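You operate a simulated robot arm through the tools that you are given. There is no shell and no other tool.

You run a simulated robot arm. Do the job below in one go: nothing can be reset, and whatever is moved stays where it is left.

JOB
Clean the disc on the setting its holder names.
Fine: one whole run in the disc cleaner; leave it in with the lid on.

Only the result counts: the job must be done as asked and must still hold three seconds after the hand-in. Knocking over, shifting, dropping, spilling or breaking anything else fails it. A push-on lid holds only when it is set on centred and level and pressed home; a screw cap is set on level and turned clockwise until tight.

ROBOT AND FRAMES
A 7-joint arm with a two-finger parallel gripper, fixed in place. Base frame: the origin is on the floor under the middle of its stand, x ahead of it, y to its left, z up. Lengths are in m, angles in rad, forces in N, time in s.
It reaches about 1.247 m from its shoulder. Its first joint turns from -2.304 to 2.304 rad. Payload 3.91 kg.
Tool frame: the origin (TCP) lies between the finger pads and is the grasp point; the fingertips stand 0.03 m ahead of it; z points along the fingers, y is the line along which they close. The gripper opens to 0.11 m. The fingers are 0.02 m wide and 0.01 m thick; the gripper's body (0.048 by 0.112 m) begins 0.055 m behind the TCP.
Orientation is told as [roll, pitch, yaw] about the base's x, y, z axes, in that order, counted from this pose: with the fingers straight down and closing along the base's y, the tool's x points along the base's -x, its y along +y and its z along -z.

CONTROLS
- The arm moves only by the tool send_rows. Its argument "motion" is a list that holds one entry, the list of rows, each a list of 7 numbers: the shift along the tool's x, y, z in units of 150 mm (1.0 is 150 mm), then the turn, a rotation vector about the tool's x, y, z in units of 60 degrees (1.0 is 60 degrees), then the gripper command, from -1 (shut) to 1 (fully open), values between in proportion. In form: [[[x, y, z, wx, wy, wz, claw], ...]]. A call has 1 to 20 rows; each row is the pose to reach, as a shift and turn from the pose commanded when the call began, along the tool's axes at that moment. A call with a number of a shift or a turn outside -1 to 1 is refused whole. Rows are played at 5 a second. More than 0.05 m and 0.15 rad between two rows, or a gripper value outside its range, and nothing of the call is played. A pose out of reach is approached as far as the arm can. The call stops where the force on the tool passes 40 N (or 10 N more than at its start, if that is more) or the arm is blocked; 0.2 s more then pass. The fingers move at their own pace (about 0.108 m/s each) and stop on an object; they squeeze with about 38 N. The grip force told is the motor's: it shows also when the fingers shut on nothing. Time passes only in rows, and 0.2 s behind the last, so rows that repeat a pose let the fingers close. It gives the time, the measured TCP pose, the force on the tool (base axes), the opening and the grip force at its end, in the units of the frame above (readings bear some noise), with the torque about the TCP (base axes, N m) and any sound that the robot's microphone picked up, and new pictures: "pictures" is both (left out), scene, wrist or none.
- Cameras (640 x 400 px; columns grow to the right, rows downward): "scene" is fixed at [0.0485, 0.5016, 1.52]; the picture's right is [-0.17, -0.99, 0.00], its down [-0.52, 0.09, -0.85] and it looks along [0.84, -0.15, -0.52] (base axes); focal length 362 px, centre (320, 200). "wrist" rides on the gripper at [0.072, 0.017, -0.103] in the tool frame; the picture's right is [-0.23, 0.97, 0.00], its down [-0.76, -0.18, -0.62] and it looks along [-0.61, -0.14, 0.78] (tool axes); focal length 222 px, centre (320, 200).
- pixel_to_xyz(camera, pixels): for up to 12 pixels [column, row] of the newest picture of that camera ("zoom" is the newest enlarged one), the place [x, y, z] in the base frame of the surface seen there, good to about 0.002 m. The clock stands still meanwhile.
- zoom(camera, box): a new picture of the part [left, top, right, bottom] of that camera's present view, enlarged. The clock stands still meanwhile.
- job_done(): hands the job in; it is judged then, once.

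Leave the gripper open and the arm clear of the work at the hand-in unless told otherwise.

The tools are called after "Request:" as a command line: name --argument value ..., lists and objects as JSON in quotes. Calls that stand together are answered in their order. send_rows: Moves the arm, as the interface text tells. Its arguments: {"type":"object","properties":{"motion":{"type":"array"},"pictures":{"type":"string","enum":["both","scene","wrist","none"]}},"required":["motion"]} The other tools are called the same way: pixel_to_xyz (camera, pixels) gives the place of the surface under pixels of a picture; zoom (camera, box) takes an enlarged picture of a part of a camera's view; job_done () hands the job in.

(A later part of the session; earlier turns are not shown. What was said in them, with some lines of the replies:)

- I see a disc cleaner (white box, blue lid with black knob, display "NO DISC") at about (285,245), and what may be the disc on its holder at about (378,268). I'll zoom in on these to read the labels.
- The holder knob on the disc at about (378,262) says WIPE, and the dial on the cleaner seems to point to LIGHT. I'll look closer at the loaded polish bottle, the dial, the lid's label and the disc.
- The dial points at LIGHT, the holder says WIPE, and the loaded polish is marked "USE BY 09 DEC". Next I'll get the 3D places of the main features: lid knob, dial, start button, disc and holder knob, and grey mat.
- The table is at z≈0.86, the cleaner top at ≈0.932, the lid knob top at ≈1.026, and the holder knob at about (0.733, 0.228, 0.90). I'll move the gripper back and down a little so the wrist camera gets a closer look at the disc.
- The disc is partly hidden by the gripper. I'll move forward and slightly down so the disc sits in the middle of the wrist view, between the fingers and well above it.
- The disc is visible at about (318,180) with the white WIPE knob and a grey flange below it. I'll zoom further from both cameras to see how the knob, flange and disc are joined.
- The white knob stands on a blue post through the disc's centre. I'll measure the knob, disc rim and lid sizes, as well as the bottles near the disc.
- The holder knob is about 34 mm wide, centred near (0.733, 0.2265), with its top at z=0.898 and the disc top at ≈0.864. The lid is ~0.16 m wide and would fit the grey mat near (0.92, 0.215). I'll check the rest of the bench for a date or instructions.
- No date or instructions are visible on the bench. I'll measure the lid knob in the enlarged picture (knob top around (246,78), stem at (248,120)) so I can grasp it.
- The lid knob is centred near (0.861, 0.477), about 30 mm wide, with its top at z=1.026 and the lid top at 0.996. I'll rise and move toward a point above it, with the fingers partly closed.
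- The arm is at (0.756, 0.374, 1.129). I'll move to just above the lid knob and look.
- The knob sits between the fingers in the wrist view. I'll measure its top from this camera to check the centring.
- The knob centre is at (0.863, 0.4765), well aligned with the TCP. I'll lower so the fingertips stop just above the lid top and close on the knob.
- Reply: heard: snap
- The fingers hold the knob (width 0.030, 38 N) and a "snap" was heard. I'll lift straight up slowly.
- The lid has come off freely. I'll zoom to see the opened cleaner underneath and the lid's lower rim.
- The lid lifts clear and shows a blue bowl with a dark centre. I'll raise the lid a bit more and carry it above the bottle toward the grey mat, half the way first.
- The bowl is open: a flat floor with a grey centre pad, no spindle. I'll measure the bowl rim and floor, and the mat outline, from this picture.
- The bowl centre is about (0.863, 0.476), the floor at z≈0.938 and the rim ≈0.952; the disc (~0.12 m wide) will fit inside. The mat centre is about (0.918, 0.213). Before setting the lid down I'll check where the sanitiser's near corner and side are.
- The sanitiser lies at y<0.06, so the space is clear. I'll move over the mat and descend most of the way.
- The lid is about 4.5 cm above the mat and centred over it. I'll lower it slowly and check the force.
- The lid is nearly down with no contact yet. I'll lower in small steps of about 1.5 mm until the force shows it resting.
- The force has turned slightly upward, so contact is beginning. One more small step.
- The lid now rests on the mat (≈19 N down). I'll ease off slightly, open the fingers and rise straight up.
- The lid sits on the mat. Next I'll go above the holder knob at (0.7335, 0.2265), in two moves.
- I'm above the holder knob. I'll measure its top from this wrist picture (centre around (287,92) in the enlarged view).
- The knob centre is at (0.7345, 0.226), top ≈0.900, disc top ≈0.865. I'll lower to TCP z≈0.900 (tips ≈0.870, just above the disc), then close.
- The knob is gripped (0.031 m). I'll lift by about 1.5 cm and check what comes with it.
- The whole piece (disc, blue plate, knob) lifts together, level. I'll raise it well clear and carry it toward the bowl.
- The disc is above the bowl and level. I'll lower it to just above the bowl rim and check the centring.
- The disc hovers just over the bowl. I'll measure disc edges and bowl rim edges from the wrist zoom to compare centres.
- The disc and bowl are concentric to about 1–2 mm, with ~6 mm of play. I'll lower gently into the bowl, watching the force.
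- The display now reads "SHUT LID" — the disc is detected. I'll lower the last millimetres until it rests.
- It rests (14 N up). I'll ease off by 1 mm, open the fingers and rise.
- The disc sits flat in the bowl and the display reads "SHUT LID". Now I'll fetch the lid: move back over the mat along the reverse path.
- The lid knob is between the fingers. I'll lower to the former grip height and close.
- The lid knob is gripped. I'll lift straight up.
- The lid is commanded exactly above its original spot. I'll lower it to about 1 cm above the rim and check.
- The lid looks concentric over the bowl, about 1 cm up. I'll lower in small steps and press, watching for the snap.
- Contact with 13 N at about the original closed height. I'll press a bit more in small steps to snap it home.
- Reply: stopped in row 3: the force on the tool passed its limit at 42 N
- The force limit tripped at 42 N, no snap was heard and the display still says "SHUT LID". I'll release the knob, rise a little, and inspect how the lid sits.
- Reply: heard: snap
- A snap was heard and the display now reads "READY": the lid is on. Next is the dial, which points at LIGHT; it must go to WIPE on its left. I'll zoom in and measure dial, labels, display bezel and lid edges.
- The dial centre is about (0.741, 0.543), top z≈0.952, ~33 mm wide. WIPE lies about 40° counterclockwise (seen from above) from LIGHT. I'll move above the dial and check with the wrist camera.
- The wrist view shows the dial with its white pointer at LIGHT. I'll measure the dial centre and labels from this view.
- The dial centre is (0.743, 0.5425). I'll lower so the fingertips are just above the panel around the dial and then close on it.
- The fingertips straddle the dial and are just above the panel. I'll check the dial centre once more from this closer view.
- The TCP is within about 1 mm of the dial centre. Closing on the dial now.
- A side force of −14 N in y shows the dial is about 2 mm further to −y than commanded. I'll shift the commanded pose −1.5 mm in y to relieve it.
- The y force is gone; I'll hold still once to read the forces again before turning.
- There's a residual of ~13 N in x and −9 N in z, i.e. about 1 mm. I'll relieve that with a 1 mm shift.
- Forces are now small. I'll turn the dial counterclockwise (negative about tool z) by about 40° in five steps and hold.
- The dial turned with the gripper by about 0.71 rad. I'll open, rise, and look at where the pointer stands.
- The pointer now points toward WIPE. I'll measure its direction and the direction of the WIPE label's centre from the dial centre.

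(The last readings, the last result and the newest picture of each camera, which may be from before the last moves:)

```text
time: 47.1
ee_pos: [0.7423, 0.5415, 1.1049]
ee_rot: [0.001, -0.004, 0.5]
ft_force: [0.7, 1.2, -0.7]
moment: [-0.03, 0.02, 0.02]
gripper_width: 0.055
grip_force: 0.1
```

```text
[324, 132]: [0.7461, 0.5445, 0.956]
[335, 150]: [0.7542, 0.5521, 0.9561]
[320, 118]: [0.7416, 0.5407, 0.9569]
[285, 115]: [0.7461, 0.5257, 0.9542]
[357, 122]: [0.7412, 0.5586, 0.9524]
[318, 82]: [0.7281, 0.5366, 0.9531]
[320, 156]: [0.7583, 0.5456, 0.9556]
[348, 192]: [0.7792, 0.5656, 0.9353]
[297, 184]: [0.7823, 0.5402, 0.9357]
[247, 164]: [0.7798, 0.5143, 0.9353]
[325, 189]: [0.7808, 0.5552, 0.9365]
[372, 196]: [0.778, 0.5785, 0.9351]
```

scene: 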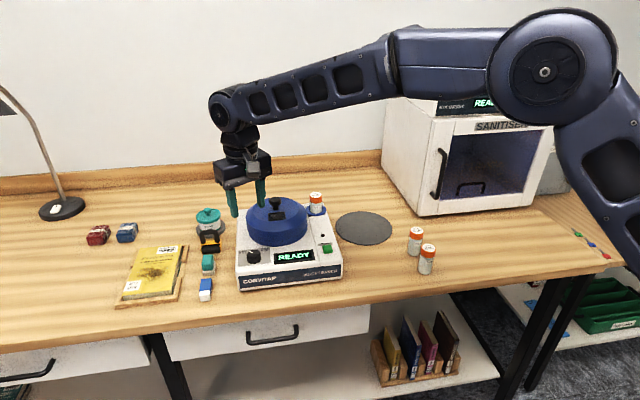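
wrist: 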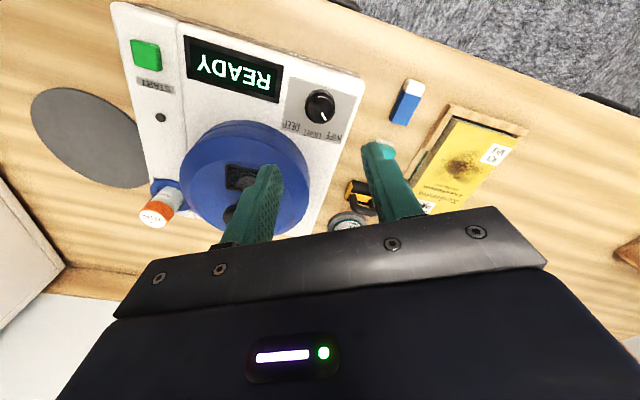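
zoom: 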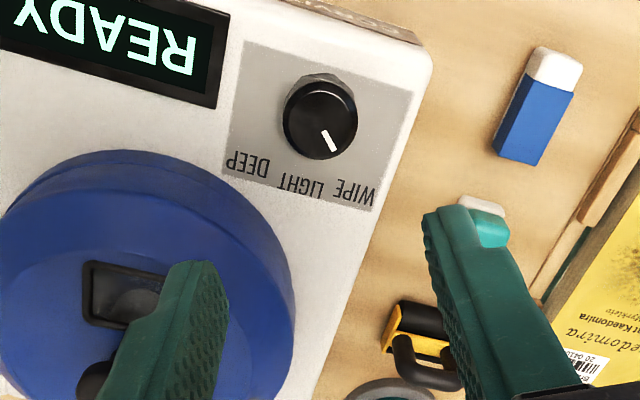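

The pointer is at about 43°, squarely in the WIPE position. Now for START: I'll measure the green button from the scene camera.

Request:
zoom --camera "scene" --box '[305, 220, 345, 270]'

Request:
pixel_to_xyz --camera "zoom" --pixels '[[320, 210], [345, 210], [370, 205], [350, 190], [345, 235], [355, 225], [400, 230], [250, 210], [340, 130], [410, 260]]'

```text
8.00 times, centred on (325, 245) of scene
```

zoom: 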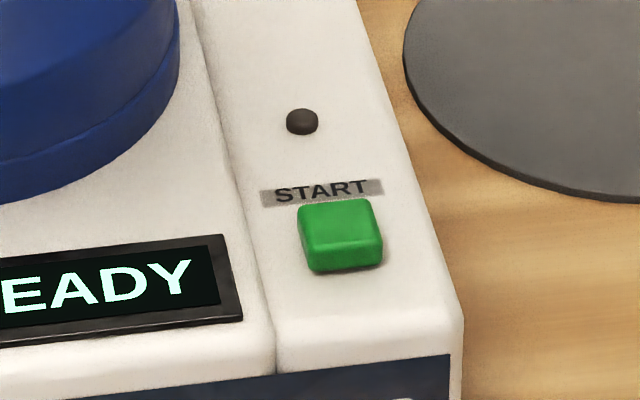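

```text
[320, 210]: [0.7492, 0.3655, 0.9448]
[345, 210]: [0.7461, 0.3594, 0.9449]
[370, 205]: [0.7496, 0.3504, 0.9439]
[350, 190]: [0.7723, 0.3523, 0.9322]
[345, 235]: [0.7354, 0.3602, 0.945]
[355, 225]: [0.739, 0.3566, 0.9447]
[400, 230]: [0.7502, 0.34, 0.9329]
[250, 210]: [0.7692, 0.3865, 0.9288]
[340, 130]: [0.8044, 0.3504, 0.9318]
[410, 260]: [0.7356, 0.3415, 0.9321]
```

The button top centre is about (0.7405, 0.3605, 0.945). I'll turn the gripper back square and close the fingers, staying high.

Request:
send_rows --motion '[[[0, 0, 0, 0, 0, 0.13, -0.5], [0, 0, 0, 0, 0, 0.26, -1], [0, 0, 0, 0, 0, 0.39, -1], [0, 0, 0, 0, 0, 0.48, -1], [0, 0, 0, 0, 0, 0.48, -1]]]' --pictures "none"

Request:
send_rows --motion '[[[0, -0.25, 0, 0, 0, 0, -1], [0, -0.5, 0, 0, 0, 0, -1], [0, -0.75, 0, 0, 0, 0, -1], [0, -1.0, 0, 0, 0, 0, -1], [0, -1.0, 0, 0, 0, 0, -1]]]' --pictures "none"

```text
time: 48.4
ee_pos: [0.7427, 0.5414, 1.1052]
ee_rot: [0.004, -0.005, -0.002]
ft_force: [-0.2, -0.1, -0.4]
moment: [0.03, 0.0, 0.0]
gripper_width: 0.0
grip_force: 37.9
```

```text
time: 49.5
ee_pos: [0.7431, 0.3921, 1.1049]
ee_rot: [0.003, -0.005, -0.001]
ft_force: [0.0, 0.0, 0.1]
moment: [0.02, 0.01, -0.01]
gripper_width: 0.0
grip_force: 37.9
```

At (0.743, 0.392). I'll go over the button and down to about 1.5 cm above it, then check.

Request:
send_rows --motion '[[[0.017, -0.21, 0, 0, 0, 0, -1], [0.017, -0.21, 0.25, 0, 0, 0, -1], [0.017, -0.21, 0.5, 0, 0, 0, -1], [0.017, -0.21, 0.75, 0, 0, 0, -1], [0.017, -0.21, 0.75, 0, 0, 0, -1]]]'

Request:
zoom --camera "scene" --box '[290, 210, 360, 280]'

Request:
zoom --camera "wrist" --box '[220, 60, 420, 240]'

```text
time: 50.8
ee_pos: [0.7397, 0.3594, 0.9921]
ee_rot: [0.003, -0.004, -0.001]
ft_force: [0.4, 0.7, 0.2]
moment: [0.0, -0.02, 0.01]
gripper_width: 0.0
grip_force: 37.5
```

scene: 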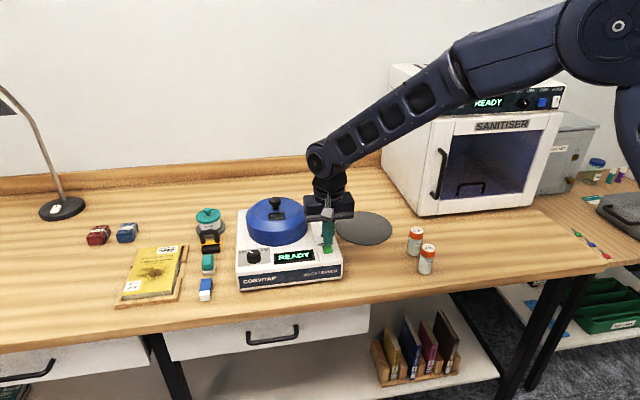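
wrist: 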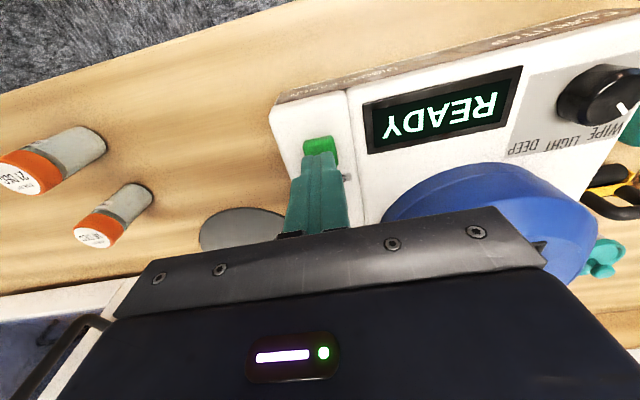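

```text
5.71 times, centred on (325, 245) of scene
```

zoom: 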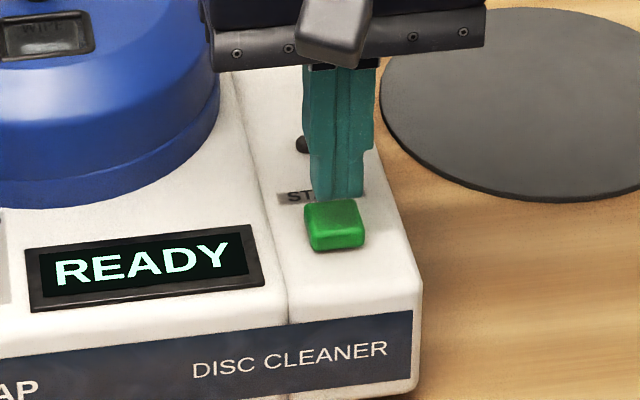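

```text
2.22 times, centred on (320, 150) of wrist
```

zoom: 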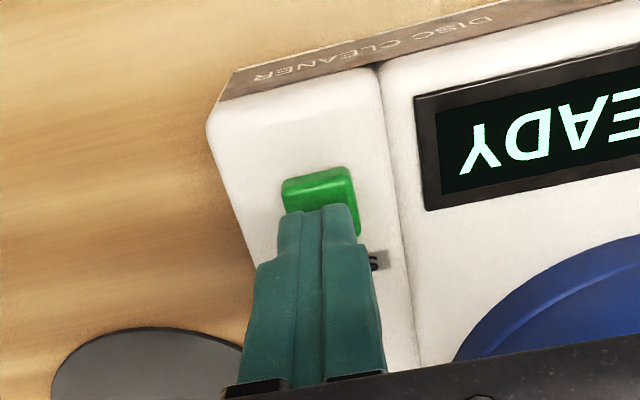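

The closed fingertips are about 1.7 cm above the START button and centred on it. I'll press down slowly.

Request:
send_rows --motion '[[[0, 0, 0.07, 0, 0, 0, -1], [0, 0, 0.1, 0, 0, 0, -1], [0, 0, 0.113, 0, 0, 0, -1], [0, 0, 0.12, 0, 0, 0, -1], [0, 0, 0.126, 0, 0, 0, -1]]]' --pictures "scene"

Request:
zoom --camera "scene" --box '[230, 190, 350, 290]'

```text
time: 52.0
ee_pos: [0.7414, 0.3596, 0.9739]
ee_rot: [0.003, -0.006, -0.001]
ft_force: [-0.9, 0.2, 1.4]
moment: [-0.01, 0.03, 0.03]
gripper_width: 0.0001
grip_force: 37.3
heard: click
```

scene: 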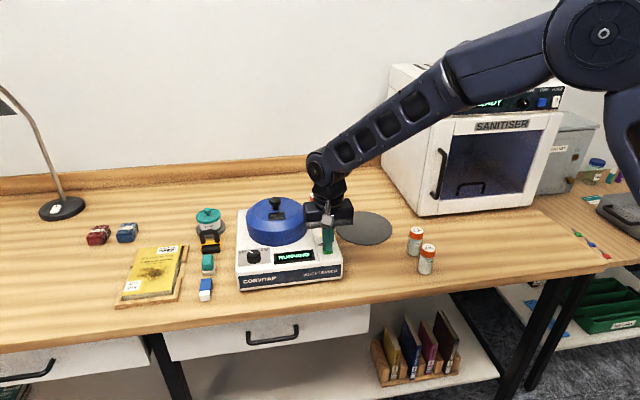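

```text
4.00 times, centred on (290, 240) of scene
```

zoom: 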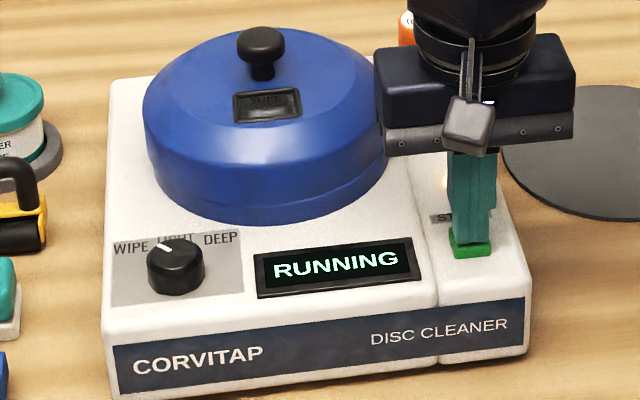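

A click was heard and the display reads "RUNNING". I'll lift straight off the button and move clear.

Request:
send_rows --motion '[[[0, 0, -0.1, 0, 0, 0, -1], [0, 0, -0.4, 0, 0, 0, -1], [0, 0, -0.7, 0, 0, 0, -1], [0, 0, -1.0, 0, 0, 0, -1], [0.3, -0.1, -1.0, 0, 0, 0, 0], [0.6, -0.2, -1.0, 0, 0, 0, 1], [0.9, -0.3, -1.0, 0, 0, 0, 1], [1.0, -0.4, -1.0, 0, 0, 0, 1]]]' --pictures "scene"

Request:
zoom --camera "scene" --box '[230, 190, 350, 290]'

```text
time: 53.8
ee_pos: [0.5906, 0.2994, 1.1238]
ee_rot: [0.003, -0.003, 0.0]
ft_force: [0.6, -0.6, -0.7]
moment: [-0.01, 0.04, -0.03]
gripper_width: 0.1101
grip_force: 0.0
```

scene: 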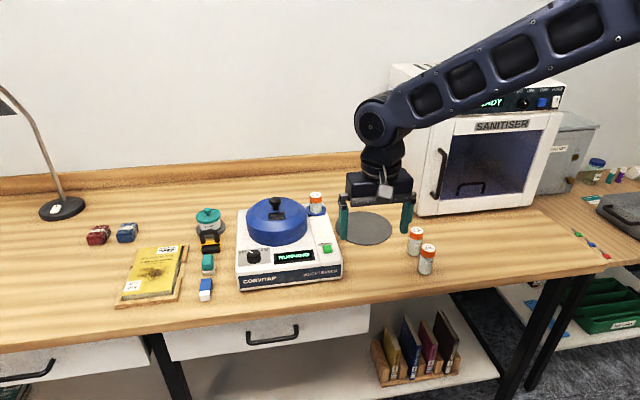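

```text
4.00 times, centred on (290, 240) of scene
```

zoom: 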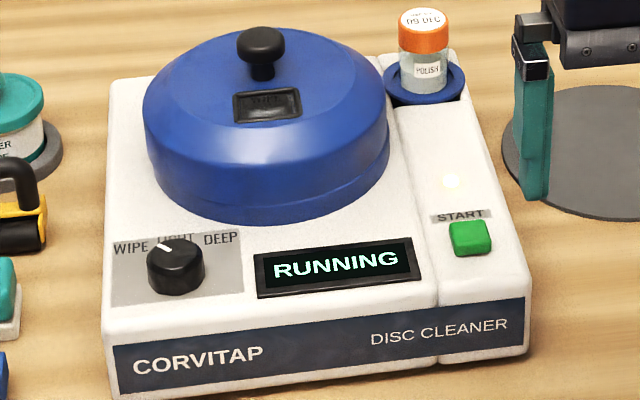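

The cleaner is running: the lamp is lit and the lid and bottle are in place. I'll wait with the arm held still and then check the display.

Request:
send_rows --motion '[[[0, 0, 0, 0, 0, 0, 1], [0, 0, 0, 0, 0, 0, 1], [0, 0, 0, 0, 0, 0, 1], [0, 0, 0, 0, 0, 0, 1], [0, 0, 0, 0, 0, 0, 1], [0, 0, 0, 0, 0, 0, 1], [0, 0, 0, 0, 0, 0, 1], [0, 0, 0, 0, 0, 0, 1], [0, 0, 0, 0, 0, 0, 1], [0, 0, 0, 0, 0, 0, 1], [0, 0, 0, 0, 0, 0, 1], [0, 0, 0, 0, 0, 0, 1], [0, 0, 0, 0, 0, 0, 1], [0, 0, 0, 0, 0, 0, 1], [0, 0, 0, 0, 0, 0, 1], [0, 0, 0, 0, 0, 0, 1], [0, 0, 0, 0, 0, 0, 1], [0, 0, 0, 0, 0, 0, 1], [0, 0, 0, 0, 0, 0, 1], [0, 0, 0, 0, 0, 0, 1]]]' --pictures "scene"

Request:
zoom --camera "scene" --box '[230, 190, 350, 290]'

```text
time: 58.0
ee_pos: [0.5909, 0.2997, 1.1232]
ee_rot: [0.004, -0.005, 0.0]
ft_force: [-1.5, 0.2, -0.4]
moment: [0.02, 0.02, -0.01]
gripper_width: 0.11
grip_force: 0.0
```

scene: 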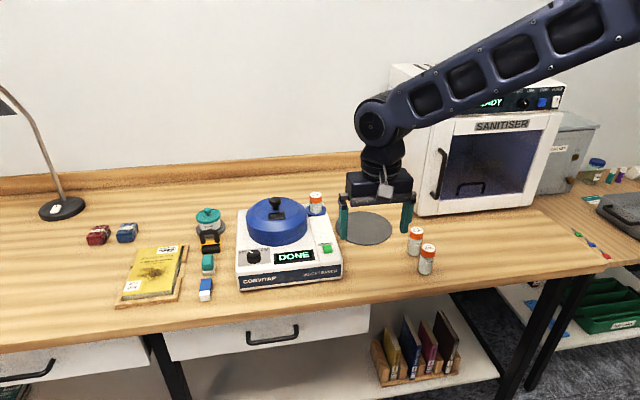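

```text
4.00 times, centred on (290, 240) of scene
```

zoom: 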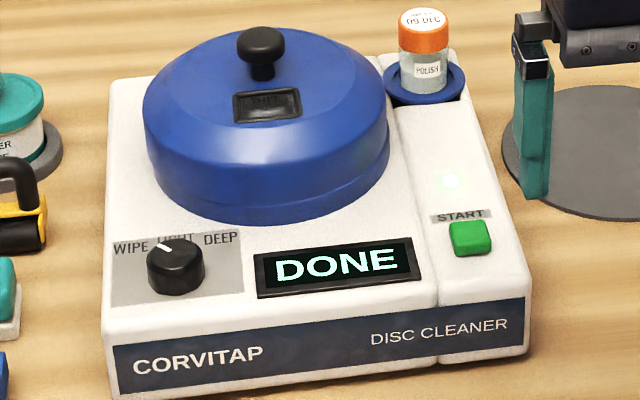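

The display reads "DONE". Before handing in I'll look through the lid window, check the machine hasn't shifted, and check the surroundings.

Request:
zoom --camera "scene" --box '[265, 190, 305, 225]'

Request:
zoom --camera "scene" --box '[80, 180, 450, 310]'

Request:
pixel_to_xyz --camera "scene" --pixels '[[240, 278], [342, 268], [243, 215], [316, 195], [279, 198], [247, 222], [278, 234]]'

```text
11.43 times, centred on (285, 208) of scene
```

zoom: 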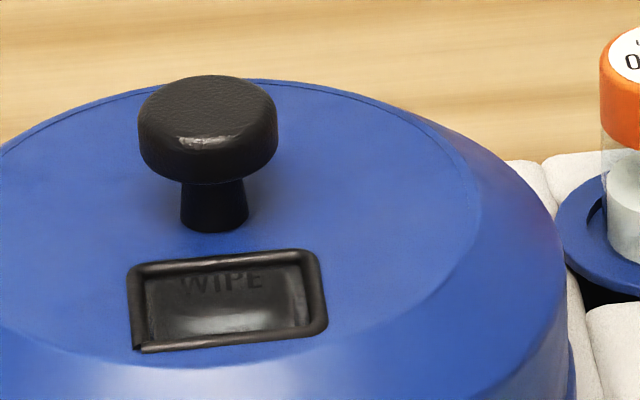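

```text
1.73 times, centred on (265, 245) of scene
```

zoom: 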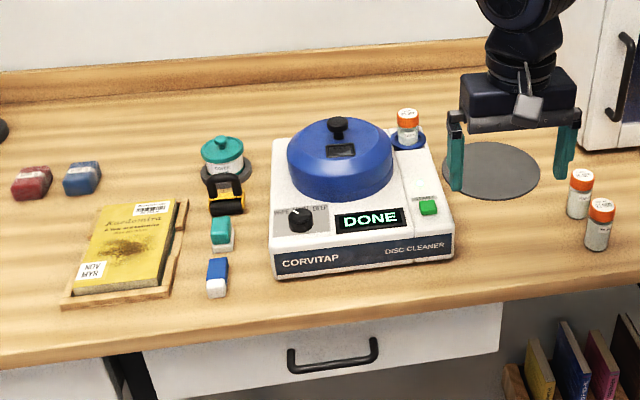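

```text
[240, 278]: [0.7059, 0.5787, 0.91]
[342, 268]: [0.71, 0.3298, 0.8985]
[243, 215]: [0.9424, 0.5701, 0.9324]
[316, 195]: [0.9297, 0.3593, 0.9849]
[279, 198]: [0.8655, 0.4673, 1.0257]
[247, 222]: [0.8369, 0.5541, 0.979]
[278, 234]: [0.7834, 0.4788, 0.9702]
```

The display reads "DONE" after one full run on WIPE. The lid is snapped on level, the machine and other items are where they were, and the gripper is open and clear. Handing in.

Request:
job_done

```text
The job is handed in.
```

The disc has had one whole run in the cleaner on WIPE, the setting its holder names, and the job is handed in. The display went from "RUNNING" to "DONE".

- **Disc and lid:** the disc is still in the cleaner with its holder. The lid is on; it snapped home and the display showed "READY" before I pressed START.
- **Dial:** it was on LIGHT, so I turned it about 40° to WIPE. The display never names the setting, so I judged it by the pointer, which lines up with WIPE.
- **Surroundings:** the cleaner and the polish bottle in it measured within about 2 mm of where they started. Nothing else looked moved.
- **Polish:** I left the loaded bottle in, although it is marked "USE BY 09 DEC". No date was visible on the bench to check it against, and the machine gave no warning.
- **Not checked:** I did not open the lid afterwards to see whether the smudges are gone.
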